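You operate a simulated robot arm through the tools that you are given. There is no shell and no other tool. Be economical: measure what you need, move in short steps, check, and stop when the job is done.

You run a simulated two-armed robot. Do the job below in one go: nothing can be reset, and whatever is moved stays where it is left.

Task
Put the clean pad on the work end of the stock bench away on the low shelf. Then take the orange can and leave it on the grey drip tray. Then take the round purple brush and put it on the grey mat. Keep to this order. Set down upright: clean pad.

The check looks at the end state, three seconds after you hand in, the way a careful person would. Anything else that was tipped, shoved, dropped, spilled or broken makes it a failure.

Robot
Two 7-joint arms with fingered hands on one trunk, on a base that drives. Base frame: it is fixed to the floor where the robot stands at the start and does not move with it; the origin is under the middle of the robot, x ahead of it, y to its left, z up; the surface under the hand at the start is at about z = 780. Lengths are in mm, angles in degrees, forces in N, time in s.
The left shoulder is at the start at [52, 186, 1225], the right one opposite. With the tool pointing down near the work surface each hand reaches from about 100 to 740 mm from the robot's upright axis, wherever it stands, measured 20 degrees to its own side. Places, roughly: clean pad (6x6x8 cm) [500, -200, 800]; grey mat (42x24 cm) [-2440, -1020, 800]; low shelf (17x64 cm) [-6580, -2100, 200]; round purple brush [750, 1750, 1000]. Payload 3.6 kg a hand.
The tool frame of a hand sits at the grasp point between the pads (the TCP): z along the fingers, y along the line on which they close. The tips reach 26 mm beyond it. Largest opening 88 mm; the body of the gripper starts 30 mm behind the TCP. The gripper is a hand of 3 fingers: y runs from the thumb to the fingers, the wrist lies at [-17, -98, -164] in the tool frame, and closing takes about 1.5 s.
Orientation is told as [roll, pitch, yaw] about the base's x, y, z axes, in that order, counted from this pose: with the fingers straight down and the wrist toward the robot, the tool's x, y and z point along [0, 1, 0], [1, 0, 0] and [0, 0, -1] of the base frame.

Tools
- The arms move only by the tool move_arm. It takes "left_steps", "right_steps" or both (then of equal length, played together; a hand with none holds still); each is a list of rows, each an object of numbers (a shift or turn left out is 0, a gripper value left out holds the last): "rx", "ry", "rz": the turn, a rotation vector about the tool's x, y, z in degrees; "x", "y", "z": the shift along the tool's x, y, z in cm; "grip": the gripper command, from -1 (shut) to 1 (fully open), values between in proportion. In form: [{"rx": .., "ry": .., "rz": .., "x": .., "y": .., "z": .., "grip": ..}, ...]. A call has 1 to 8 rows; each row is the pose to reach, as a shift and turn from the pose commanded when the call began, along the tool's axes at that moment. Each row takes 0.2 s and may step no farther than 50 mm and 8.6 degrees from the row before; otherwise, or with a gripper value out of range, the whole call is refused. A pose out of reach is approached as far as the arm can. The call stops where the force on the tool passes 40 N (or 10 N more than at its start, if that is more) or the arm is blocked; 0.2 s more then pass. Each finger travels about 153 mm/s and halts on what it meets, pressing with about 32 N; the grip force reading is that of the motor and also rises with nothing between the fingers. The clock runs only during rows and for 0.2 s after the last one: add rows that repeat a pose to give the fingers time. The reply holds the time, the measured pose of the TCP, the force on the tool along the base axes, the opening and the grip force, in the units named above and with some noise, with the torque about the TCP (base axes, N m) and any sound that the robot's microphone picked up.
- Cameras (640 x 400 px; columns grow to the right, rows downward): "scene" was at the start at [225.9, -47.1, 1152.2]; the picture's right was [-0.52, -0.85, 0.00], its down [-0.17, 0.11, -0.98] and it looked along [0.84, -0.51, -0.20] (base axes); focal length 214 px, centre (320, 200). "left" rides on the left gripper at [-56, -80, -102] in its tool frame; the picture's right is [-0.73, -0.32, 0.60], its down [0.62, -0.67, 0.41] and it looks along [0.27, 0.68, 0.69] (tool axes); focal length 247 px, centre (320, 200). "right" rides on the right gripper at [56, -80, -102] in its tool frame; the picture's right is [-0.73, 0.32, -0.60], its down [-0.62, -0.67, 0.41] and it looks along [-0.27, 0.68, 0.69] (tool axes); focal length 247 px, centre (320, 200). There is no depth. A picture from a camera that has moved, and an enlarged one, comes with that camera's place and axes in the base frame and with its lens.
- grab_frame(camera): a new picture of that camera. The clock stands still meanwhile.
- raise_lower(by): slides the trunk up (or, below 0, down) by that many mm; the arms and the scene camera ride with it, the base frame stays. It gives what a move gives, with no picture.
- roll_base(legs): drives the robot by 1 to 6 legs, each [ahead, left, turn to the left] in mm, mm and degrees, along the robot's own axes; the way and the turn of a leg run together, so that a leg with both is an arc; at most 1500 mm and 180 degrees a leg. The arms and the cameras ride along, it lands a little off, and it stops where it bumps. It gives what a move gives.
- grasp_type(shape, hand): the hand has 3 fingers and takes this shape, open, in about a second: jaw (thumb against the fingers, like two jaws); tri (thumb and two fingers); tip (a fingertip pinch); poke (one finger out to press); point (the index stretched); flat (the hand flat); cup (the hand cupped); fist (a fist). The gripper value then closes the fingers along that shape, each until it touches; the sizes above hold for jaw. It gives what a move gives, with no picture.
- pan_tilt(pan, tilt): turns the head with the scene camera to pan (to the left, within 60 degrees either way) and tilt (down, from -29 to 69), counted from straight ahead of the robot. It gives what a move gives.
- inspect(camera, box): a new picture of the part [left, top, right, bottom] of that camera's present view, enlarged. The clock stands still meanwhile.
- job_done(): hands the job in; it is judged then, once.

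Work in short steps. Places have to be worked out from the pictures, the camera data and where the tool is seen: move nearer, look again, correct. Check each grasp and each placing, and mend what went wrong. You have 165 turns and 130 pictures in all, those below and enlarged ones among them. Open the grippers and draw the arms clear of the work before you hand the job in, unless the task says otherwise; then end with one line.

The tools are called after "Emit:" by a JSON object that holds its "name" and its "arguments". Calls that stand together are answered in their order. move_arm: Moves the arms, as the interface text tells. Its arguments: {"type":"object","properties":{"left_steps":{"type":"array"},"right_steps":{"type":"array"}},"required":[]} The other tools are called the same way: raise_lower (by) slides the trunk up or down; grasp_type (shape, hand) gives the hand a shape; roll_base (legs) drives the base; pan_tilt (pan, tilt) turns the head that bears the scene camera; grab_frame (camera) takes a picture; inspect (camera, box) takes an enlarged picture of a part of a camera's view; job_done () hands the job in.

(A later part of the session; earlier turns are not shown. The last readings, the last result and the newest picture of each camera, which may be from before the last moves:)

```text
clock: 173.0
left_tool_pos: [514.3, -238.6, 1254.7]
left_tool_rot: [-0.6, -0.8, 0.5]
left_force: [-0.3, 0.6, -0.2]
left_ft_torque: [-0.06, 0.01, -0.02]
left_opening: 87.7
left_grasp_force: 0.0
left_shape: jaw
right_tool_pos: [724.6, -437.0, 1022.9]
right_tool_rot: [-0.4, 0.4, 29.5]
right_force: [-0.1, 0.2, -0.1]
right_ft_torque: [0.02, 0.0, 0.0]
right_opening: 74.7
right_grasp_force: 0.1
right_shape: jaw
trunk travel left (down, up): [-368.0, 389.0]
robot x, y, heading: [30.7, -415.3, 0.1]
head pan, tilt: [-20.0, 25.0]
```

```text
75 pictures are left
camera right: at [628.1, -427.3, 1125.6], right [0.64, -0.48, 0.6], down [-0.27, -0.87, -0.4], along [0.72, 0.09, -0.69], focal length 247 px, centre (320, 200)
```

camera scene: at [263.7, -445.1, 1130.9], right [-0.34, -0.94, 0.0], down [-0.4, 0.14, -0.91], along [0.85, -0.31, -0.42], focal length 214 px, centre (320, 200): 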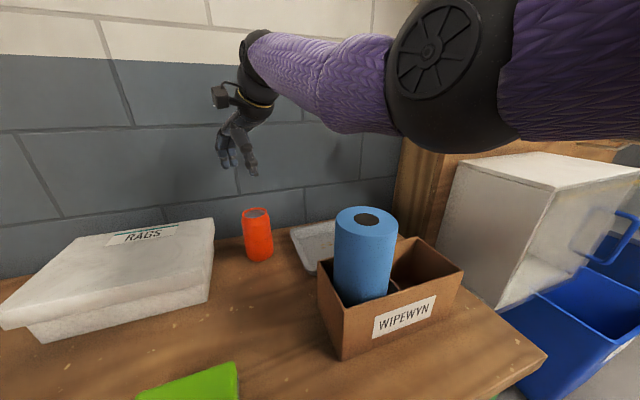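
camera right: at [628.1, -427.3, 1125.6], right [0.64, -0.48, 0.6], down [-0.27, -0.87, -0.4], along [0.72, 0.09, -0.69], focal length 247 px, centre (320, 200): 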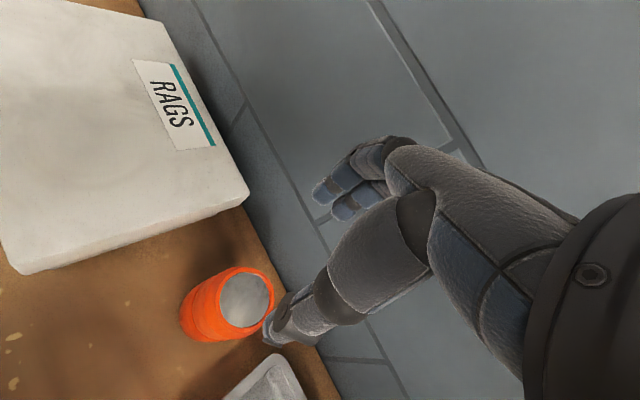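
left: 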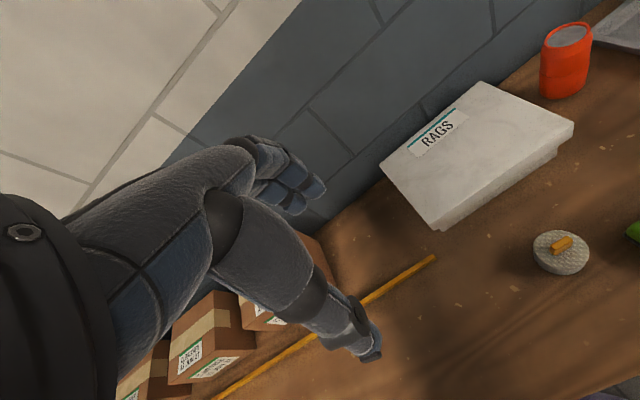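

Triangulation gives the can's top centre at (721.5,-454,896.5). I open fully, centre over it and lower to just above its rim.

Emit:
{"name": "move_arm", "arguments": {"right_steps": [{"x": -0.7, "y": -0.6, "z": 2, "grip": 1}, {"x": -1.33, "y": -1.1, "z": 5}, {"x": -1.33, "y": -1.1, "z": 9.3}, {"x": -1.33, "y": -1.1, "z": 9.3}]}}

Emit:
{"name": "inspect", "arguments": {"camera": "scene", "box": [180, 100, 340, 280]}}

Emit:
{"name": "grab_frame", "arguments": {"camera": "right"}}

```text
clock: 174.0
left_tool_pos: [514.9, -238.5, 1254.3]
left_tool_rot: [-0.4, -0.9, 0.4]
left_force: [-0.2, -0.4, 0.7]
left_ft_torque: [-0.01, 0.02, 0.04]
left_opening: 87.6
left_grasp_force: 0.1
left_shape: jaw
right_tool_pos: [719.8, -454.0, 930.2]
right_tool_rot: [-0.4, 0.4, 29.4]
right_force: [-0.4, 0.0, -0.1]
right_ft_torque: [0.02, 0.02, 0.01]
right_opening: 87.9
right_grasp_force: 0.0
right_shape: jaw
trunk travel left (down, up): [-368.0, 389.0]
robot x, y, heading: [31.8, -421.1, 0.1]
head pan, tilt: [-20.0, 25.0]
```

```text
2.22 times, centred on (260, 190) of scene
camera zoom: at [263.3, -445.3, 1131.1], right [-0.34, -0.94, 0.0], down [-0.4, 0.14, -0.91], along [0.85, -0.31, -0.42], focal length 477 px, centre (453, 222)
```

zoom: 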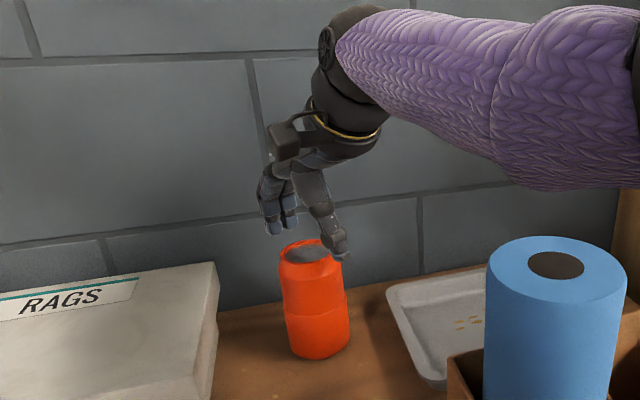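

```text
73 pictures are left
camera right: at [624.4, -444.1, 1033.2], right [0.64, -0.48, 0.6], down [-0.28, -0.87, -0.4], along [0.72, 0.09, -0.69], focal length 247 px, centre (320, 200)
```

right: 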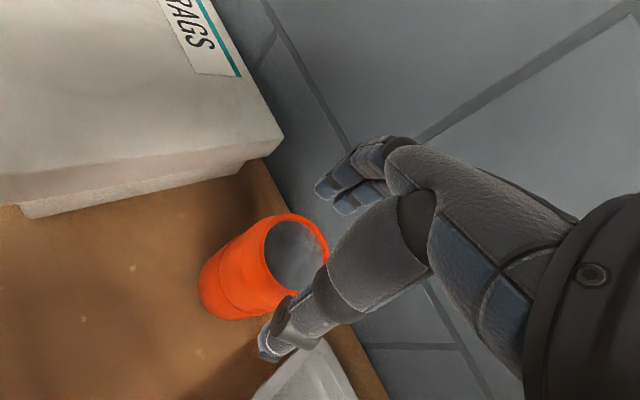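

Well centred (rim centre matches the TCP). Lower around the can to z≈872.

Emit:
{"name": "move_arm", "arguments": {"right_steps": [{"z": 1.5}, {"z": 3}, {"z": 4.5}, {"z": 5.8}, {"z": 5.8}]}}

Emit:
{"name": "inspect", "arguments": {"camera": "scene", "box": [180, 100, 340, 280]}}

```text
clock: 175.2
left_tool_pos: [514.6, -238.2, 1254.1]
left_tool_rot: [-0.4, -0.7, 0.5]
left_force: [-0.3, 0.3, -0.3]
left_ft_torque: [-0.02, 0.0, -0.02]
left_opening: 87.8
left_grasp_force: 0.1
left_shape: jaw
right_tool_pos: [713.3, -457.8, 880.5]
right_tool_rot: [-0.5, 0.4, 29.4]
right_force: [0.3, 0.1, 0.6]
right_ft_torque: [-0.01, 0.0, 0.01]
right_opening: 87.7
right_grasp_force: 0.1
right_shape: jaw
right hand out of reach, approached as far as the arm can: row 3, 4, 5
trunk travel left (down, up): [-368.0, 389.0]
robot x, y, heading: [32.2, -416.7, -0.1]
head pan, tilt: [-20.0, 25.0]
```

```text
2.22 times, centred on (260, 190) of scene
camera zoom: at [263.6, -445.4, 1131.0], right [-0.34, -0.94, 0.0], down [-0.4, 0.14, -0.91], along [0.85, -0.31, -0.42], focal length 477 px, centre (453, 222)
```

zoom: 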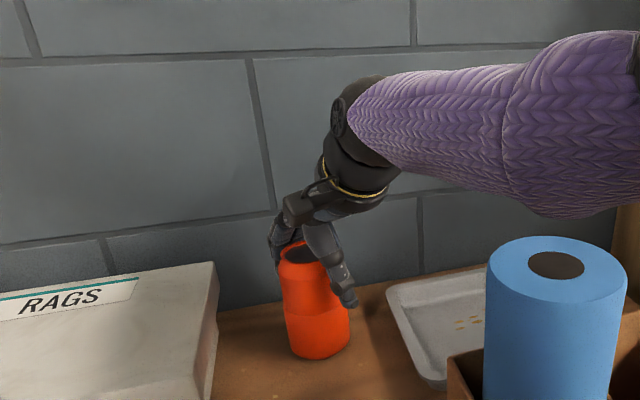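

The reach limit left the hand ~9 mm short of centre. I nudge the base forward by that amount.

Emit:
{"name": "roll_base", "arguments": {"legs": [[12, 4, 0]]}}

Emit:
{"name": "move_arm", "arguments": {"right_steps": [{"grip": 1}]}}

Emit:
{"name": "grab_frame", "arguments": {"camera": "right"}}

```text
clock: 175.9
left_tool_pos: [526.8, -233.1, 1253.4]
left_tool_rot: [-0.5, -0.7, 0.5]
left_force: [-0.1, -0.2, 0.1]
left_ft_torque: [-0.01, 0.01, -0.01]
left_opening: 87.9
left_grasp_force: 0.0
left_shape: jaw
right_tool_pos: [726.5, -453.0, 881.5]
right_tool_rot: [-0.4, 0.4, 29.4]
right_force: [-3.0, -0.7, 6.3]
right_ft_torque: [-0.05, 0.13, 0.04]
right_opening: 87.7
right_grasp_force: 0.0
right_shape: jaw
trunk travel left (down, up): [-368.0, 389.0]
robot x, y, heading: [42.8, -414.0, 0.1]
head pan, tilt: [-20.0, 25.0]
```

```text
clock: 176.3
left_tool_pos: [527.4, -233.2, 1255.6]
left_tool_rot: [-0.3, -0.7, 0.5]
left_force: [1.0, -0.4, -0.2]
left_ft_torque: [0.02, 0.0, 0.01]
left_opening: 88.0
left_grasp_force: 0.1
left_shape: jaw
right_tool_pos: [725.4, -451.9, 880.8]
right_tool_rot: [-0.4, 0.3, 29.4]
right_force: [-1.7, -1.1, 2.6]
right_ft_torque: [-0.03, 0.03, -0.02]
right_opening: 88.0
right_grasp_force: 0.0
right_shape: jaw
trunk travel left (down, up): [-368.0, 389.0]
robot x, y, heading: [41.2, -410.2, 0.5]
head pan, tilt: [-20.0, 25.0]
```

```text
71 pictures are left
camera right: at [630.1, -442.9, 984.9], right [0.64, -0.48, 0.6], down [-0.27, -0.87, -0.4], along [0.72, 0.09, -0.69], focal length 247 px, centre (320, 200)
```

right: 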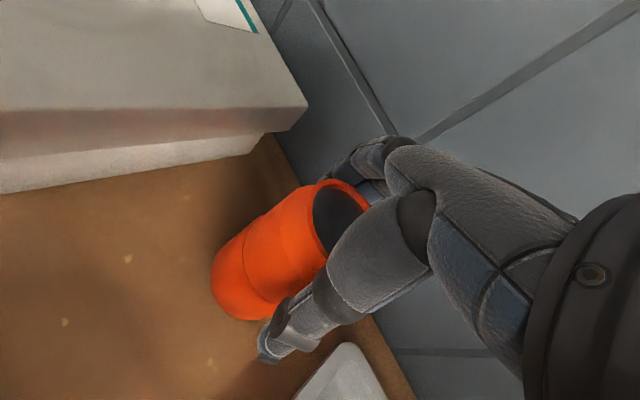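

Light contact on the can now (≈3 N). Close the grip.

Emit:
{"name": "move_arm", "arguments": {"right_steps": [{"grip": 0.5}, {"grip": 0.2}, {"grip": 0}, {"grip": -0.3}, {"grip": -0.6}, {"grip": -1}, {"grip": -1}, {"grip": -1}]}}

Emit:
{"name": "grab_frame", "arguments": {"camera": "right"}}

Emit:
{"name": "inspect", "arguments": {"camera": "scene", "box": [180, 100, 340, 280]}}

```text
clock: 178.1
left_tool_pos: [527.8, -233.6, 1253.5]
left_tool_rot: [-0.4, -0.7, 0.5]
left_force: [-0.3, 0.0, 0.4]
left_ft_torque: [-0.01, -0.03, -0.01]
left_opening: 87.5
left_grasp_force: 0.1
left_shape: jaw
right_tool_pos: [726.9, -453.6, 880.7]
right_tool_rot: [-0.4, 0.4, 29.5]
right_force: [0.2, 1.1, -0.6]
right_ft_torque: [-0.01, 0.02, -0.02]
right_opening: 53.6
right_grasp_force: 31.7
right_shape: jaw
trunk travel left (down, up): [-368.0, 389.0]
robot x, y, heading: [40.1, -414.1, 0.4]
head pan, tilt: [-20.0, 25.0]
```

```text
70 pictures are left
camera right: at [630.0, -442.9, 984.5], right [0.64, -0.48, 0.6], down [-0.27, -0.87, -0.4], along [0.72, 0.09, -0.69], focal length 247 px, centre (320, 200)
```

right: 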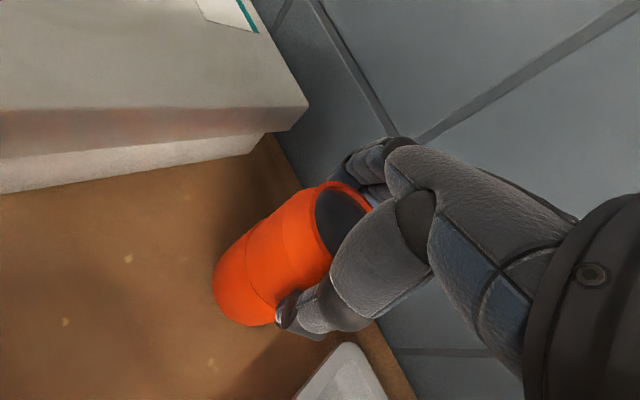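

```text
2.22 times, centred on (260, 190) of scene
camera zoom: at [275.5, -441.2, 1131.0], right [-0.34, -0.94, 0.0], down [-0.4, 0.14, -0.91], along [0.85, -0.31, -0.42], focal length 477 px, centre (453, 222)
```

zoom: 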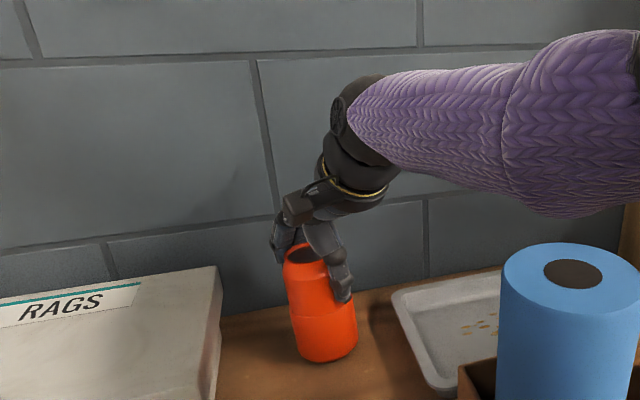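

Firm grip (opening 53.6). Lift 6 cm and check.

Emit:
{"name": "move_arm", "arguments": {"right_steps": [{"z": -1}, {"z": -3}, {"z": -6}, {"z": -6}]}}

Emit:
{"name": "grab_frame", "arguments": {"camera": "scene"}}

Emit:
{"name": "inspect", "arguments": {"camera": "scene", "box": [270, 210, 350, 270]}}

```text
clock: 179.1
left_tool_pos: [527.9, -233.5, 1254.8]
left_tool_rot: [-0.4, -0.6, 0.5]
left_force: [0.2, 0.2, -0.5]
left_ft_torque: [0.02, -0.03, 0.0]
left_opening: 87.8
left_grasp_force: 0.1
left_shape: jaw
right_tool_pos: [725.3, -452.1, 940.8]
right_tool_rot: [-0.4, 0.4, 29.4]
right_force: [-0.2, -0.1, 0.1]
right_ft_torque: [-0.03, 0.01, -0.01]
right_opening: 53.7
right_grasp_force: 32.3
right_shape: jaw
trunk travel left (down, up): [-368.0, 389.0]
robot x, y, heading: [40.4, -411.5, 0.4]
head pan, tilt: [-20.0, 25.0]
```

```text
68 pictures are left
camera scene: at [275.6, -441.3, 1130.9], right [-0.34, -0.94, 0.0], down [-0.4, 0.14, -0.91], along [0.85, -0.31, -0.42], focal length 214 px, centre (320, 200)
```

scene: 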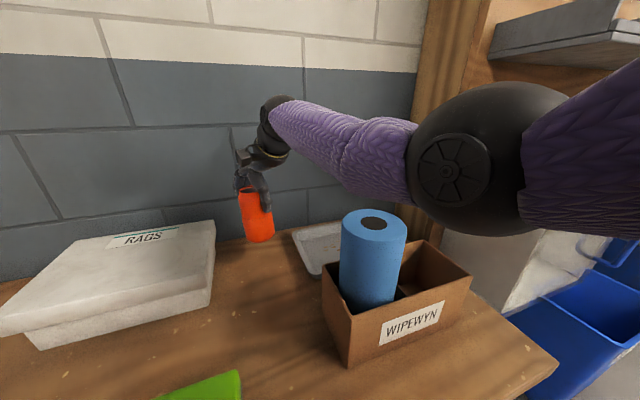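

```text
6.67 times, centred on (310, 240) of scene
camera zoom: at [275.6, -441.3, 1130.9], right [-0.34, -0.94, 0.0], down [-0.4, 0.14, -0.91], along [0.85, -0.31, -0.42], focal length 1430 px, centre (387, -67)
```

zoom: 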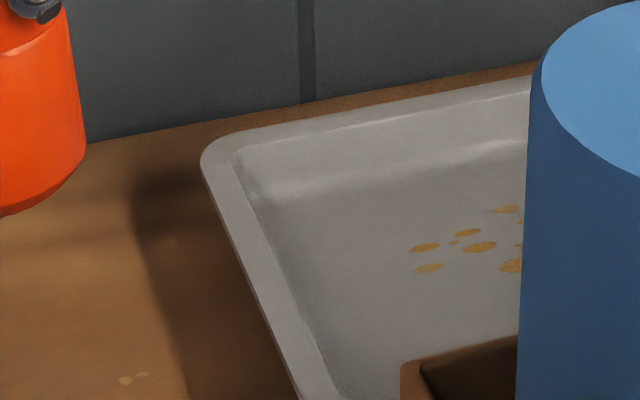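

The tray's marks are flat stains. I carry the can right, above the tray, to about (695,-618).

Emit:
{"name": "move_arm", "arguments": {"right_steps": [{"x": -2.6, "y": -2.2}, {"x": -5.2, "y": -4.3}, {"x": -7.8, "y": -6.5}, {"x": -10.4, "y": -8.7}, {"x": -13.0, "y": -10.8}]}}

Emit:
{"name": "grab_frame", "arguments": {"camera": "scene"}}

Emit:
{"name": "grab_frame", "arguments": {"camera": "right"}}

```text
clock: 180.3
left_tool_pos: [526.3, -234.9, 1254.9]
left_tool_rot: [-0.4, -0.7, 0.5]
left_force: [-0.2, 0.2, 0.6]
left_ft_torque: [0.02, 0.0, 0.02]
left_opening: 88.2
left_grasp_force: 0.1
left_shape: jaw
right_tool_pos: [695.0, -619.9, 943.0]
right_tool_rot: [-0.4, 0.4, 29.4]
right_force: [0.2, -0.1, 0.1]
right_ft_torque: [-0.01, -0.01, 0.01]
right_opening: 53.5
right_grasp_force: 32.4
right_shape: jaw
trunk travel left (down, up): [-368.0, 389.0]
robot x, y, heading: [44.7, -411.6, 0.4]
head pan, tilt: [-20.0, 25.0]
```

```text
66 pictures are left
camera scene: at [275.4, -441.8, 1131.0], right [-0.34, -0.94, 0.0], down [-0.4, 0.14, -0.91], along [0.85, -0.31, -0.42], focal length 214 px, centre (320, 200)
```

scene: 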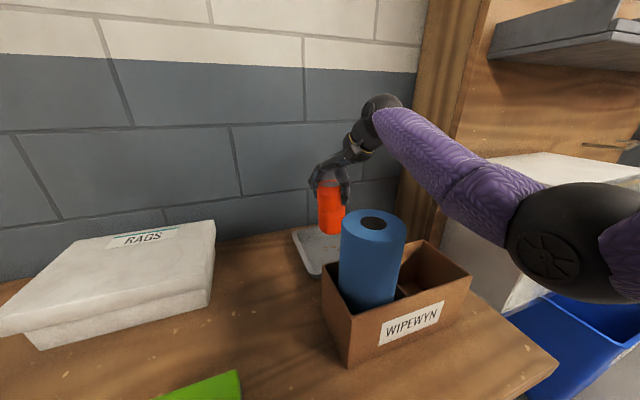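

```text
65 pictures are left
camera right: at [599.8, -609.8, 1045.6], right [0.64, -0.48, 0.6], down [-0.27, -0.87, -0.4], along [0.72, 0.09, -0.69], focal length 247 px, centre (320, 200)
```

right: 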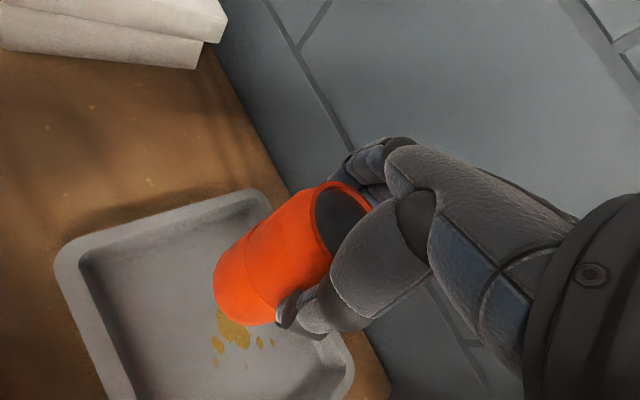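

Over the tray interior, forearm clear of roll and box. Lower in steps.

Emit:
{"name": "move_arm", "arguments": {"right_steps": [{"z": 1.5}, {"z": 3}, {"z": 4.2}, {"z": 4.2}]}}

Emit:
{"name": "move_arm", "arguments": {"right_steps": [{"z": 0.3}, {"z": 0.6}, {"z": 0.8}, {"z": 0.8}]}}

Emit:
{"name": "grab_frame", "arguments": {"camera": "right"}}

```text
clock: 181.3
left_tool_pos: [526.6, -234.4, 1254.8]
left_tool_rot: [-0.5, -0.6, 0.5]
left_force: [0.4, -0.5, 0.1]
left_ft_torque: [-0.01, -0.01, 0.0]
left_opening: 87.8
left_grasp_force: 0.1
left_shape: jaw
right_tool_pos: [696.4, -619.2, 900.9]
right_tool_rot: [-0.4, 0.6, 29.4]
right_force: [-0.7, -0.7, -0.6]
right_ft_torque: [-0.02, 0.01, 0.02]
right_opening: 53.5
right_grasp_force: 32.0
right_shape: jaw
trunk travel left (down, up): [-368.0, 389.0]
robot x, y, heading: [44.0, -416.9, 0.4]
head pan, tilt: [-20.0, 25.0]
```

```text
clock: 182.3
left_tool_pos: [526.7, -234.0, 1254.1]
left_tool_rot: [-0.5, -0.7, 0.4]
left_force: [0.2, -0.4, 0.1]
left_ft_torque: [0.01, 0.02, 0.03]
left_opening: 87.8
left_grasp_force: 0.1
left_shape: jaw
right_tool_pos: [695.7, -619.3, 892.9]
right_tool_rot: [-0.5, 0.4, 29.4]
right_force: [0.1, -0.6, -0.5]
right_ft_torque: [-0.02, -0.01, 0.04]
right_opening: 53.4
right_grasp_force: 32.1
right_shape: jaw
trunk travel left (down, up): [-368.0, 389.0]
robot x, y, heading: [41.6, -410.8, 0.3]
head pan, tilt: [-20.0, 25.0]
```

```text
64 pictures are left
camera right: at [599.6, -608.6, 996.4], right [0.64, -0.48, 0.6], down [-0.28, -0.87, -0.4], along [0.72, 0.09, -0.69], focal length 247 px, centre (320, 200)
```

right: 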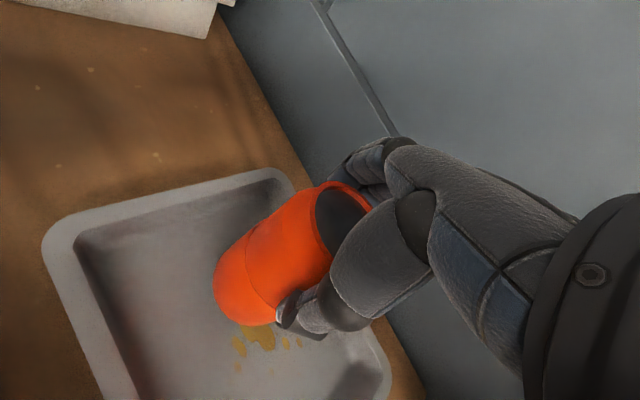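

Emit:
{"name": "move_arm", "arguments": {"right_steps": [{"z": 0.2}, {"z": 0.4}, {"z": 0.4}]}}

Emit:
{"name": "move_arm", "arguments": {"right_steps": [{"z": 0.2}, {"z": 0.3}, {"z": 0.3}]}}

```text
clock: 183.1
left_tool_pos: [528.0, -233.5, 1253.9]
left_tool_rot: [-0.4, -0.7, 0.5]
left_force: [0.3, 0.3, 0.4]
left_ft_torque: [0.0, 0.02, -0.03]
left_opening: 87.8
left_grasp_force: 0.0
left_shape: jaw
right_tool_pos: [695.8, -618.7, 888.0]
right_tool_rot: [-0.5, 0.4, 29.5]
right_force: [0.3, -0.3, 0.1]
right_ft_torque: [-0.01, -0.02, 0.02]
right_opening: 53.6
right_grasp_force: 31.5
right_shape: jaw
trunk travel left (down, up): [-368.0, 389.0]
robot x, y, heading: [42.5, -413.7, 0.5]
head pan, tilt: [-20.0, 25.0]
```

```text
clock: 183.9
left_tool_pos: [526.6, -234.7, 1254.0]
left_tool_rot: [-0.5, -0.6, 0.6]
left_force: [0.2, -0.6, 0.5]
left_ft_torque: [0.02, -0.01, 0.02]
left_opening: 88.0
left_grasp_force: 0.1
left_shape: jaw
right_tool_pos: [696.5, -620.0, 886.4]
right_tool_rot: [-0.4, 0.4, 29.4]
right_force: [-0.1, 0.1, 0.2]
right_ft_torque: [0.01, -0.05, 0.01]
right_opening: 53.4
right_grasp_force: 32.2
right_shape: jaw
trunk travel left (down, up): [-368.0, 389.0]
robot x, y, heading: [44.3, -416.0, 0.2]
head pan, tilt: [-20.0, 25.0]
```

Emit:
{"name": "move_arm", "arguments": {"right_steps": [{"z": 0.1}, {"z": 0.25}, {"z": 0.25}]}}

```text
clock: 184.7
left_tool_pos: [526.0, -233.2, 1254.7]
left_tool_rot: [-0.4, -0.8, 0.4]
left_force: [0.0, 0.3, 0.2]
left_ft_torque: [0.01, 0.03, 0.02]
left_opening: 87.8
left_grasp_force: 0.1
left_shape: jaw
right_tool_pos: [695.8, -617.9, 884.4]
right_tool_rot: [-0.3, 0.2, 29.3]
right_force: [0.1, 0.3, 5.7]
right_ft_torque: [0.07, -0.1, 0.02]
right_opening: 53.4
right_grasp_force: 31.8
right_shape: jaw
trunk travel left (down, up): [-368.0, 389.0]
robot x, y, heading: [36.1, -412.4, 0.1]
head pan, tilt: [-20.0, 25.0]
```

Contact (5.7 N). Open slowly.

Emit:
{"name": "move_arm", "arguments": {"right_steps": [{"grip": 0.3}, {"grip": 0.4}, {"grip": 0.5}, {"grip": 0.7}, {"grip": 0.9}, {"grip": 1}, {"grip": 1}]}}

Emit:
{"name": "grab_frame", "arguments": {"camera": "right"}}

Emit:
{"name": "grab_frame", "arguments": {"camera": "scene"}}

```text
clock: 186.3
left_tool_pos: [526.0, -234.6, 1253.0]
left_tool_rot: [-0.4, -0.7, 0.5]
left_force: [0.1, 0.4, 0.5]
left_ft_torque: [-0.02, 0.01, -0.03]
left_opening: 87.9
left_grasp_force: 0.1
left_shape: jaw
right_tool_pos: [695.7, -618.7, 883.2]
right_tool_rot: [-0.4, 0.4, 29.4]
right_force: [-0.9, -0.2, -0.4]
right_ft_torque: [0.01, 0.0, -0.04]
right_opening: 87.9
right_grasp_force: 0.1
right_shape: jaw
trunk travel left (down, up): [-368.0, 389.0]
robot x, y, heading: [44.7, -413.1, 0.3]
head pan, tilt: [-20.0, 25.0]
```

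```text
63 pictures are left
camera right: at [599.4, -608.7, 986.8], right [0.64, -0.48, 0.6], down [-0.27, -0.87, -0.4], along [0.72, 0.09, -0.69], focal length 247 px, centre (320, 200)
```

right: 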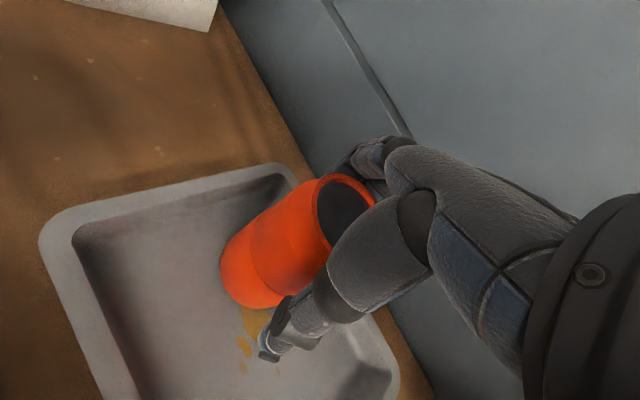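

```text
62 pictures are left
camera scene: at [275.4, -441.3, 1131.0], right [-0.34, -0.94, 0.0], down [-0.4, 0.14, -0.91], along [0.85, -0.31, -0.42], focal length 214 px, centre (320, 200)
```

scene: 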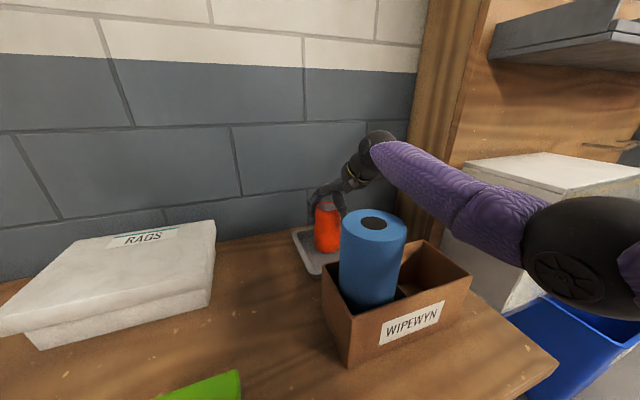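

The can stands in the tray. Raise the hand straight up.

Emit:
{"name": "move_arm", "arguments": {"right_steps": [{"z": -1.5}, {"z": -4}, {"z": -7}, {"z": -11}, {"z": -15}]}}

Emit:
{"name": "grab_frame", "arguments": {"camera": "right"}}

```text
clock: 187.5
left_tool_pos: [527.0, -234.3, 1253.9]
left_tool_rot: [-0.3, -0.9, 0.5]
left_force: [-0.2, -0.5, 0.4]
left_ft_torque: [0.0, -0.01, 0.02]
left_opening: 87.8
left_grasp_force: 0.0
left_shape: jaw
right_tool_pos: [695.8, -618.2, 1031.8]
right_tool_rot: [-0.5, 0.4, 29.4]
right_force: [-0.9, -0.5, 0.5]
right_ft_torque: [0.02, 0.01, 0.02]
right_opening: 87.7
right_grasp_force: 0.1
right_shape: jaw
trunk travel left (down, up): [-368.0, 389.0]
robot x, y, heading: [39.5, -413.8, 0.4]
head pan, tilt: [-20.0, 25.0]
```

```text
61 pictures are left
camera right: at [600.2, -607.1, 1136.0], right [0.64, -0.48, 0.6], down [-0.28, -0.87, -0.4], along [0.72, 0.09, -0.69], focal length 247 px, centre (320, 200)
```

right: 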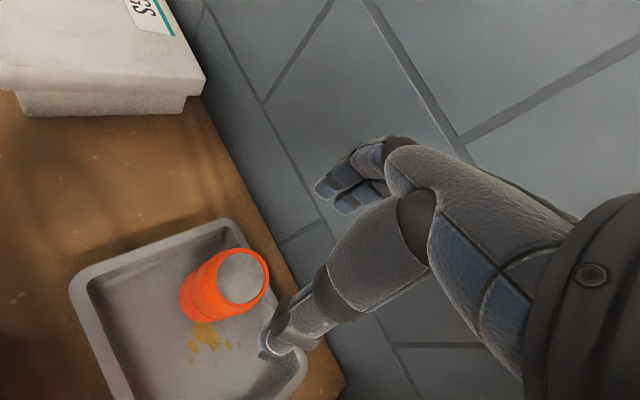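

The can is standing in the tray. Next the brush: raise the hand a bit, back off and strafe left along the bench to about y = 1550.

Emit:
{"name": "move_arm", "arguments": {"right_steps": [{"z": -2.5, "y": -1}, {"z": -5, "y": -2}]}}

Emit:
{"name": "roll_base", "arguments": {"legs": [[-380, 0, 0], [0, 1450, 0], [0, 500, 0]]}}

Emit:
{"name": "pan_tilt", "arguments": {"pan": 10, "tilt": 20}}

Emit:
{"name": "grab_frame", "arguments": {"camera": "scene"}}

```text
clock: 188.1
left_tool_pos: [527.3, -233.6, 1254.6]
left_tool_rot: [-0.5, -0.8, 0.5]
left_force: [-0.2, 0.3, 1.0]
left_ft_torque: [0.03, -0.01, -0.01]
left_opening: 87.8
left_grasp_force: 0.0
left_shape: jaw
right_tool_pos: [677.2, -629.1, 1083.0]
right_tool_rot: [-0.4, 0.4, 29.3]
right_force: [-0.8, 0.2, 0.2]
right_ft_torque: [-0.01, -0.01, 0.02]
right_opening: 87.8
right_grasp_force: 0.1
right_shape: jaw
trunk travel left (down, up): [-368.0, 389.0]
robot x, y, heading: [42.0, -413.4, 0.3]
head pan, tilt: [-20.0, 25.0]
```

```text
clock: 199.8
left_tool_pos: [135.3, 1692.4, 1254.4]
left_tool_rot: [-0.5, -0.7, 1.0]
left_force: [-0.3, 0.1, 0.3]
left_ft_torque: [0.0, 0.01, -0.02]
left_opening: 88.1
left_grasp_force: 0.0
left_shape: jaw
right_tool_pos: [289.9, 1298.9, 1082.5]
right_tool_rot: [-0.4, 0.4, 29.7]
right_force: [0.1, 0.3, -0.2]
right_ft_torque: [-0.01, -0.03, 0.01]
right_opening: 88.0
right_grasp_force: 0.2
right_shape: jaw
trunk travel left (down, up): [-368.0, 389.0]
robot x, y, heading: [-349.4, 1505.7, 0.6]
head pan, tilt: [-20.0, 25.0]
```

```text
clock: 200.7
left_tool_pos: [134.9, 1691.1, 1254.9]
left_tool_rot: [-0.4, -0.8, 0.9]
left_force: [0.1, 0.2, 0.7]
left_ft_torque: [0.02, 0.0, -0.02]
left_opening: 87.6
left_grasp_force: 0.1
left_shape: jaw
right_tool_pos: [289.2, 1298.4, 1081.2]
right_tool_rot: [-0.4, 0.4, 29.9]
right_force: [0.0, 0.3, 0.0]
right_ft_torque: [-0.01, 0.01, 0.0]
right_opening: 88.0
right_grasp_force: 0.0
right_shape: jaw
trunk travel left (down, up): [-368.0, 389.0]
robot x, y, heading: [-348.6, 1508.7, 0.7]
head pan, tilt: [10.0, 20.0]
```

```text
60 pictures are left
camera scene: at [-110.1, 1530.5, 1139.0], right [0.19, -0.98, 0.0], down [-0.34, -0.06, -0.94], along [0.92, 0.17, -0.34], focal length 214 px, centre (320, 200)
```

scene: 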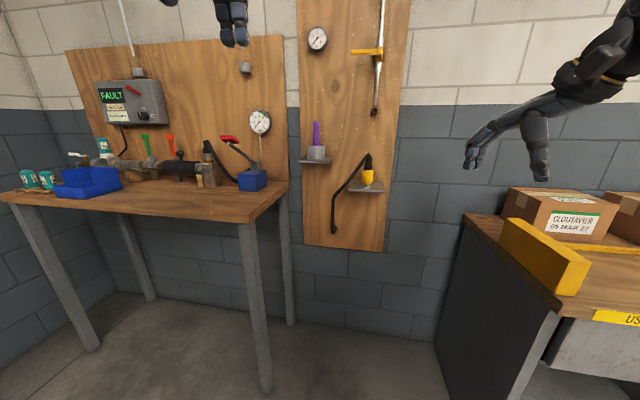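

Emit:
{"name": "inspect", "arguments": {"camera": "scene", "box": [275, 100, 405, 260]}}

```text
2.50 times, centred on (340, 180) of scene
camera zoom: at [-110.1, 1530.5, 1139.0], right [0.19, -0.98, 0.0], down [-0.34, -0.06, -0.94], along [0.92, 0.17, -0.34], focal length 536 px, centre (270, 250)
```

zoom: 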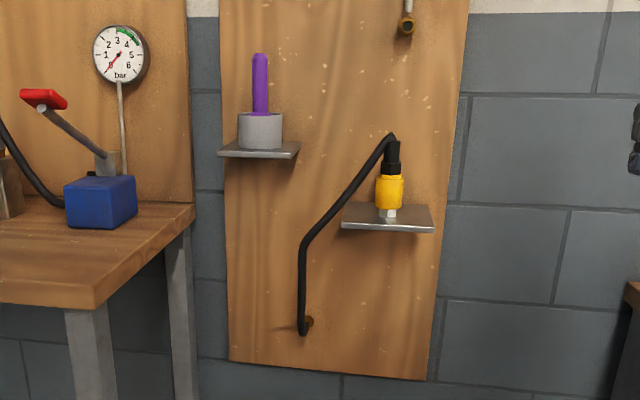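

The brush stands upright on a little ledge: base Ø≈70 at (≈735,1701,1000), purple handle up to z≈1137. I raise the trunk 250 mm and drive nearer.

Emit:
{"name": "raise_lower", "arguments": {"by": 250}}

Emit:
{"name": "roll_base", "arguments": {"legs": [[320, 215, 0]]}}

Emit:
{"name": "pan_tilt", "arguments": {"pan": 0, "tilt": 40}}

Emit:
{"name": "grab_frame", "arguments": {"camera": "scene"}}

Emit:
{"name": "grab_frame", "arguments": {"camera": "right"}}

```text
clock: 203.3
left_tool_pos: [134.7, 1691.9, 1503.0]
left_tool_rot: [-0.4, -0.8, 1.0]
left_force: [0.6, 0.4, 1.1]
left_ft_torque: [-0.01, 0.02, 0.0]
left_opening: 87.8
left_grasp_force: 0.0
left_shape: jaw
right_tool_pos: [290.3, 1299.1, 1332.6]
right_tool_rot: [-0.3, 0.4, 29.8]
right_force: [0.2, 1.2, -0.4]
right_ft_torque: [0.02, 0.0, 0.0]
right_opening: 87.7
right_grasp_force: 0.1
right_shape: jaw
trunk travel left (down, up): [-618.0, 139.0]
robot x, y, heading: [-347.5, 1505.0, 0.4]
head pan, tilt: [10.0, 20.0]
```

```text
clock: 205.7
left_tool_pos: [452.8, 1906.9, 1504.7]
left_tool_rot: [-0.4, -0.8, 0.8]
left_force: [-0.4, -0.8, 0.3]
left_ft_torque: [0.03, -0.01, 0.0]
left_opening: 87.6
left_grasp_force: 0.1
left_shape: jaw
right_tool_pos: [605.2, 1513.6, 1332.1]
right_tool_rot: [-0.5, 0.4, 29.7]
right_force: [-0.3, 0.0, -0.3]
right_ft_torque: [-0.05, 0.01, -0.02]
right_opening: 87.7
right_grasp_force: 0.0
right_shape: jaw
trunk travel left (down, up): [-618.0, 139.0]
robot x, y, heading: [-28.7, 1722.2, 0.8]
head pan, tilt: [10.0, 20.0]
```

```text
clock: 206.5
left_tool_pos: [451.8, 1907.2, 1504.2]
left_tool_rot: [-0.3, -0.8, 0.8]
left_force: [0.2, -0.8, -0.1]
left_ft_torque: [0.03, 0.02, 0.03]
left_opening: 87.8
left_grasp_force: 0.1
left_shape: jaw
right_tool_pos: [605.2, 1512.9, 1331.7]
right_tool_rot: [-0.4, 0.4, 29.8]
right_force: [0.0, 0.6, 1.4]
right_ft_torque: [-0.01, -0.02, 0.03]
right_opening: 87.7
right_grasp_force: 0.0
right_shape: jaw
trunk travel left (down, up): [-618.0, 139.0]
robot x, y, heading: [-30.0, 1725.7, 0.7]
head pan, tilt: [0.0, 40.0]
```

```text
58 pictures are left
camera scene: at [183.4, 1729.9, 1367.4], right [0.01, -1.0, 0.0], down [-0.64, -0.01, -0.77], along [0.77, 0.01, -0.64], focal length 214 px, centre (320, 200)
```

scene: 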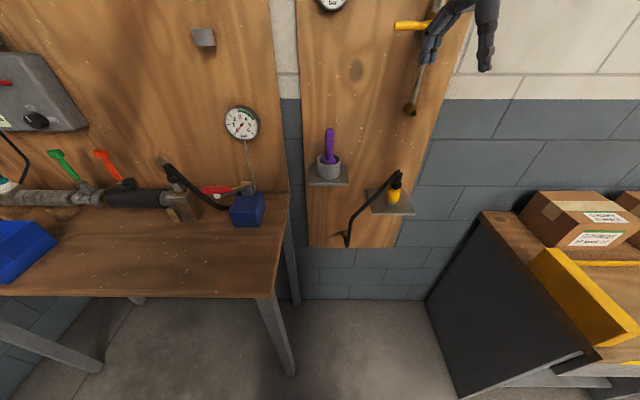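

```text
57 pictures are left
camera right: at [508.9, 1523.1, 1435.6], right [0.64, -0.48, 0.6], down [-0.27, -0.87, -0.4], along [0.72, 0.1, -0.69], focal length 247 px, centre (320, 200)
```

right: 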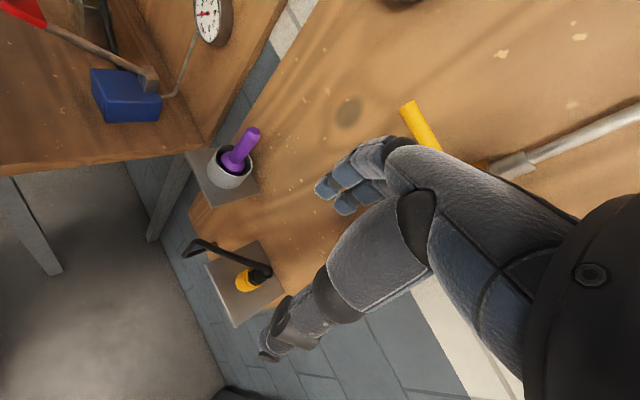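

Emit:
{"name": "inspect", "arguments": {"camera": "right", "box": [180, 110, 300, 220]}}

Emit:
{"name": "inspect", "arguments": {"camera": "scene", "box": [290, 110, 370, 200]}}

```text
3.64 times, centred on (240, 165) of right
camera zoom: at [508.9, 1523.1, 1435.6], right [0.64, -0.48, 0.6], down [-0.27, -0.87, -0.4], along [0.72, 0.1, -0.69], focal length 898 px, centre (611, 327)
```

zoom: 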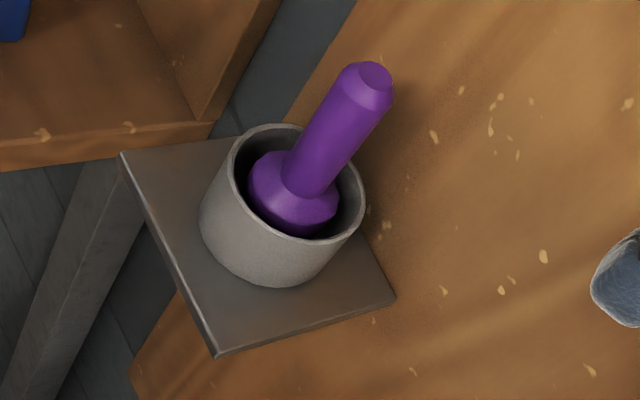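

```text
4.44 times, centred on (330, 155) of scene
camera zoom: at [183.4, 1729.9, 1367.4], right [0.01, -1.0, 0.0], down [-0.64, -0.01, -0.77], along [0.77, 0.01, -0.64], focal length 953 px, centre (276, 400)
```

zoom: 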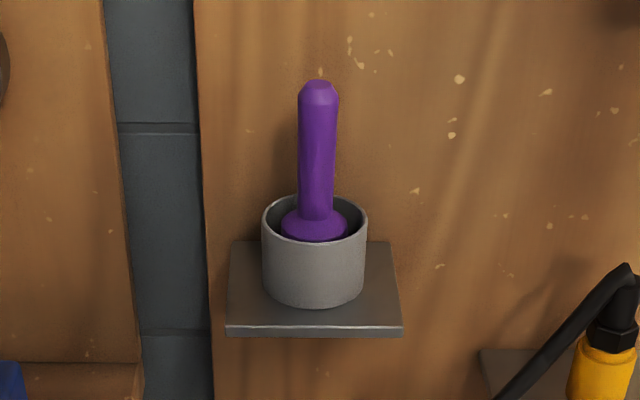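

The brush stands loose in a grey cup: handle top triangulates to (757,1712,1140), Ø≈23, panel at x≈810. I pull the right hand back and left first, away from the hanging tool, then drive 160 mm nearer.

Emit:
{"name": "move_arm", "arguments": {"right_steps": [{"x": 3.5, "y": -1.5}, {"x": 7, "y": -3}, {"x": 10.5, "y": -4.4}, {"x": 14, "y": -5.8}, {"x": 17.9, "y": -7}]}}

Emit:
{"name": "roll_base", "arguments": {"legs": [[160, 0, 0]]}}

```text
clock: 207.7
left_tool_pos: [450.9, 1907.7, 1504.1]
left_tool_rot: [-0.4, -0.7, 0.9]
left_force: [-0.5, -0.2, -0.3]
left_ft_torque: [0.05, -0.02, 0.0]
left_opening: 87.8
left_grasp_force: 0.2
left_shape: jaw
right_tool_pos: [458.1, 1633.4, 1330.9]
right_tool_rot: [-0.3, 0.3, 29.7]
right_force: [-0.9, 1.7, 0.0]
right_ft_torque: [0.02, 0.01, 0.01]
right_opening: 87.6
right_grasp_force: 0.0
right_shape: jaw
trunk travel left (down, up): [-618.0, 139.0]
robot x, y, heading: [-30.8, 1724.7, 0.7]
head pan, tilt: [0.0, 40.0]
```

```text
clock: 209.2
left_tool_pos: [613.2, 1908.5, 1504.8]
left_tool_rot: [-0.4, -0.7, 0.8]
left_force: [-0.3, 0.5, -0.1]
left_ft_torque: [0.0, -0.02, 0.01]
left_opening: 87.9
left_grasp_force: 0.1
left_shape: jaw
right_tool_pos: [617.2, 1634.1, 1331.0]
right_tool_rot: [-0.4, 0.4, 29.8]
right_force: [-0.2, -0.5, -0.4]
right_ft_torque: [0.02, 0.01, 0.01]
right_opening: 87.4
right_grasp_force: 0.1
right_shape: jaw
trunk travel left (down, up): [-618.0, 139.0]
robot x, y, heading: [127.5, 1731.4, 0.7]
head pan, tilt: [0.0, 40.0]
```

Rotate to yaw ≈62°, partly close the fingers, and lower to z≈1178 while still in front of the ledge.

Emit:
{"name": "move_arm", "arguments": {"right_steps": [{"z": 2, "rz": -4, "grip": 0.2}, {"z": 4, "rz": -8}, {"z": 6, "rz": -12}, {"z": 8, "rz": -16}, {"z": 10, "rz": -20}, {"z": 12, "rz": -24}, {"z": 14, "rz": -28}, {"z": 15.3, "rz": -32}]}}

Emit:
{"name": "grab_frame", "arguments": {"camera": "scene"}}

Emit:
{"name": "grab_frame", "arguments": {"camera": "right"}}

```text
clock: 210.9
left_tool_pos: [611.2, 1908.8, 1503.4]
left_tool_rot: [-0.3, -0.9, 0.7]
left_force: [-0.8, -0.3, 0.0]
left_ft_torque: [0.02, -0.01, -0.04]
left_opening: 87.8
left_grasp_force: 0.0
left_shape: jaw
right_tool_pos: [617.6, 1631.7, 1177.3]
right_tool_rot: [-0.1, 0.5, 61.7]
right_force: [0.6, 0.8, -0.4]
right_ft_torque: [0.02, -0.01, 0.0]
right_opening: 53.1
right_grasp_force: 0.1
right_shape: jaw
trunk travel left (down, up): [-618.0, 139.0]
robot x, y, heading: [129.2, 1730.8, 0.7]
head pan, tilt: [0.0, 40.0]
```

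```text
54 pictures are left
camera scene: at [343.8, 1731.6, 1367.2], right [0.01, -1.0, 0.0], down [-0.64, -0.01, -0.77], along [0.77, 0.01, -0.64], focal length 214 px, centre (320, 200)
```

scene: 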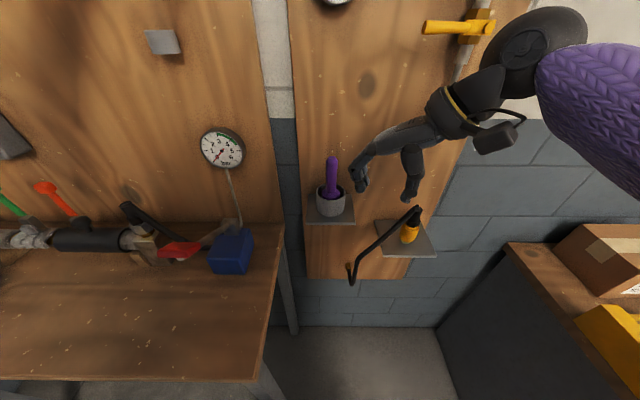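

```text
53 pictures are left
camera right: at [531.1, 1589.2, 1281.0], right [0.8, -0.06, 0.6], down [0.23, -0.88, -0.4], along [0.55, 0.46, -0.69], focal length 247 px, centre (320, 200)
```

right: 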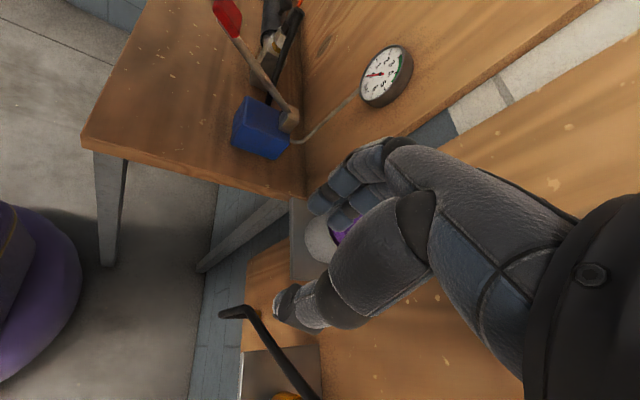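

Handle re-confirmed at (757,1711). To stay under the hanging yellow tool, I drop to grip height in front-left of the ledge and then slide in sideways.

Emit:
{"name": "move_arm", "arguments": {"right_steps": [{"x": 0.5, "y": 2.3, "z": 1.1}, {"x": 1, "y": 4.6, "z": 2.2}, {"x": 1.5, "y": 6.9, "z": 3.3}, {"x": 2, "y": 9.2, "z": 4.4}, {"x": 2.5, "y": 11.5, "z": 5.5}, {"x": 3.1, "y": 13.5, "z": 6.5}]}}

Emit:
{"name": "grab_frame", "arguments": {"camera": "scene"}}

Emit:
{"name": "grab_frame", "arguments": {"camera": "right"}}

```text
clock: 212.3
left_tool_pos: [612.8, 1909.5, 1503.4]
left_tool_rot: [-0.5, -0.8, 0.8]
left_force: [-0.2, 0.5, -0.4]
left_ft_torque: [0.01, 0.0, -0.02]
left_opening: 87.6
left_grasp_force: 0.0
left_shape: jaw
right_tool_pos: [655.3, 1767.5, 1109.3]
right_tool_rot: [-0.2, 0.4, 61.7]
right_force: [0.3, 0.4, -0.5]
right_ft_torque: [-0.03, -0.03, 0.01]
right_opening: 53.1
right_grasp_force: 0.0
right_shape: jaw
trunk travel left (down, up): [-618.0, 139.0]
robot x, y, heading: [128.7, 1729.6, 0.8]
head pan, tilt: [0.0, 40.0]
```

```text
52 pictures are left
camera scene: at [343.9, 1732.6, 1367.2], right [0.01, -1.0, 0.0], down [-0.64, -0.01, -0.77], along [0.77, 0.01, -0.64], focal length 214 px, centre (320, 200)
```

scene: 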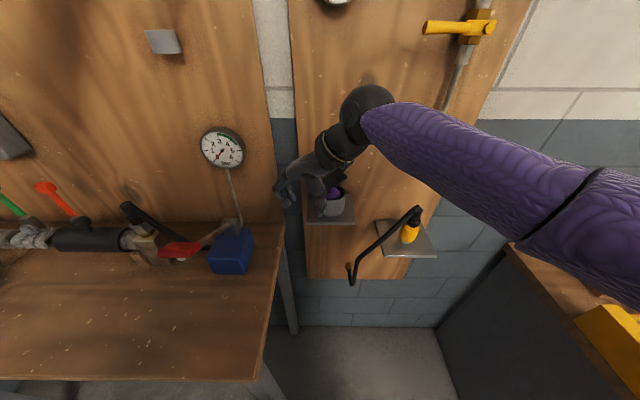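

```text
51 pictures are left
camera right: at [567.9, 1723.1, 1214.1], right [0.8, -0.06, 0.6], down [0.23, -0.89, -0.4], along [0.56, 0.46, -0.69], focal length 247 px, centre (320, 200)
```

right: 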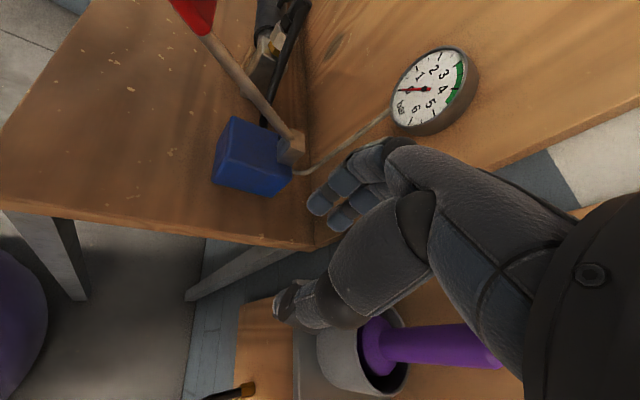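

Slide in along the hand's open side, 1 cm higher so that the palm clears the handle top.

Emit:
{"name": "move_arm", "arguments": {"right_steps": [{"z": -1.0, "x": -1}, {"z": -1.0, "x": -3.5}, {"z": -1.0, "x": -6, "y": -0.1}, {"z": -1.0, "x": -8.5, "y": -0.1}]}}

Emit:
{"name": "inspect", "arguments": {"camera": "scene", "box": [260, 90, 420, 230]}}

Emit:
{"name": "grab_frame", "arguments": {"camera": "right"}}

```text
clock: 213.3
left_tool_pos: [613.5, 1909.0, 1503.9]
left_tool_rot: [-0.5, -0.7, 0.9]
left_force: [0.7, 0.1, -0.3]
left_ft_torque: [-0.01, 0.03, 0.03]
left_opening: 87.9
left_grasp_force: 0.1
left_shape: jaw
right_tool_pos: [729.7, 1725.7, 1120.8]
right_tool_rot: [-0.2, 0.5, 61.8]
right_force: [-1.2, 0.5, -0.2]
right_ft_torque: [-0.03, -0.02, 0.01]
right_opening: 53.3
right_grasp_force: 0.0
right_shape: jaw
trunk travel left (down, up): [-618.0, 139.0]
robot x, y, heading: [128.2, 1728.7, 0.8]
head pan, tilt: [0.0, 40.0]
```

```text
2.86 times, centred on (340, 160) of scene
camera zoom: at [344.2, 1732.4, 1367.2], right [0.01, -1.0, 0.0], down [-0.64, -0.01, -0.77], along [0.77, 0.01, -0.64], focal length 613 px, centre (263, 314)
```

zoom: 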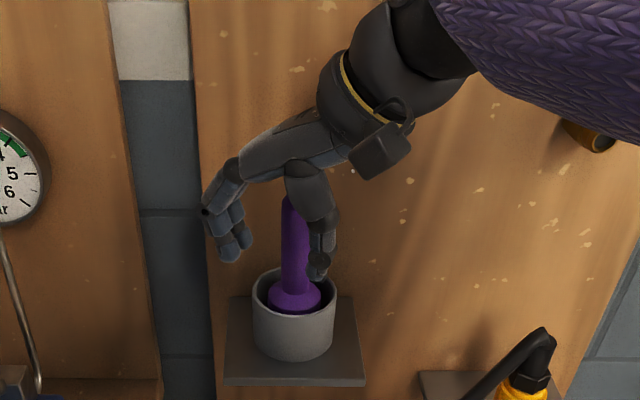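

```text
49 pictures are left
camera right: at [642.3, 1682.8, 1224.4], right [0.8, -0.06, 0.6], down [0.23, -0.88, -0.4], along [0.55, 0.46, -0.69], focal length 247 px, centre (320, 200)
```

right: 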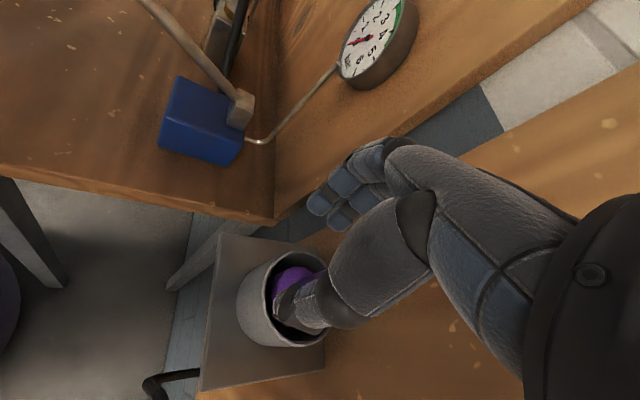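

Handle lies between thumb and fingers; the last 25 mm, then close.

Emit:
{"name": "move_arm", "arguments": {"right_steps": [{"x": -1.2}, {"x": -2.5}, {"x": -2.5}]}}

Emit:
{"name": "inspect", "arguments": {"camera": "scene", "box": [260, 90, 420, 230]}}

```text
clock: 214.2
left_tool_pos: [612.0, 1909.2, 1504.6]
left_tool_rot: [-0.4, -0.7, 0.8]
left_force: [0.1, 0.2, 0.6]
left_ft_torque: [0.0, 0.02, 0.02]
left_opening: 87.8
left_grasp_force: 0.0
left_shape: jaw
right_tool_pos: [738.8, 1710.5, 1124.1]
right_tool_rot: [-0.1, 0.5, 61.6]
right_force: [-0.8, 0.6, 0.0]
right_ft_torque: [-0.02, -0.02, 0.02]
right_opening: 53.2
right_grasp_force: 0.0
right_shape: jaw
right hand out of reach, approached as far as the arm can: row 1, 2, 3
trunk travel left (down, up): [-618.0, 139.0]
robot x, y, heading: [126.8, 1730.0, 0.6]
head pan, tilt: [0.0, 40.0]
```

```text
2.86 times, centred on (340, 160) of scene
camera zoom: at [343.6, 1731.6, 1367.3], right [0.01, -1.0, 0.0], down [-0.64, -0.01, -0.77], along [0.77, 0.01, -0.64], focal length 613 px, centre (263, 314)
```

zoom: 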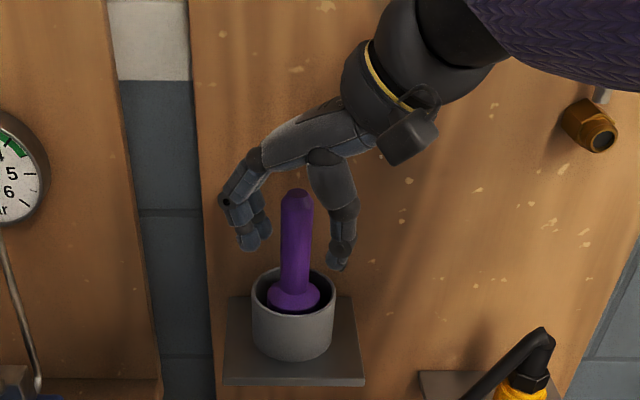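

About 15 mm short due to reach; I nudge the base forward.

Emit:
{"name": "roll_base", "arguments": {"legs": [[14, 0, 0]]}}

Emit:
{"name": "inspect", "arguments": {"camera": "scene", "box": [260, 90, 420, 230]}}

Emit:
{"name": "grab_frame", "arguments": {"camera": "right"}}

```text
clock: 214.9
left_tool_pos: [623.1, 1910.5, 1504.8]
left_tool_rot: [-0.4, -0.8, 0.8]
left_force: [0.2, 0.1, -0.5]
left_ft_torque: [-0.01, -0.01, 0.01]
left_opening: 87.8
left_grasp_force: 0.0
left_shape: jaw
right_tool_pos: [750.2, 1710.1, 1124.9]
right_tool_rot: [-0.2, 0.4, 61.7]
right_force: [0.0, -0.4, 0.4]
right_ft_torque: [-0.04, 0.02, 0.03]
right_opening: 53.3
right_grasp_force: 0.0
right_shape: jaw
trunk travel left (down, up): [-618.0, 139.0]
robot x, y, heading: [142.5, 1727.0, 0.6]
head pan, tilt: [0.0, 40.0]
```

```text
2.86 times, centred on (340, 160) of scene
camera zoom: at [355.2, 1731.9, 1367.7], right [0.01, -1.0, 0.0], down [-0.64, -0.01, -0.77], along [0.77, 0.01, -0.64], focal length 613 px, centre (263, 314)
```

zoom: 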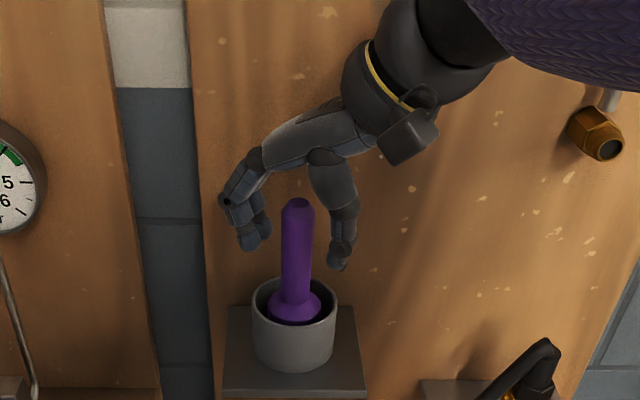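

```text
46 pictures are left
camera right: at [664.1, 1666.9, 1228.5], right [0.8, -0.06, 0.6], down [0.23, -0.89, -0.4], along [0.56, 0.46, -0.69], focal length 247 px, centre (320, 200)
```

right: 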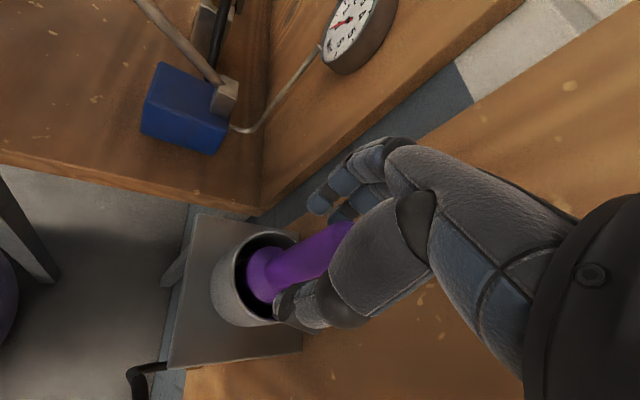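

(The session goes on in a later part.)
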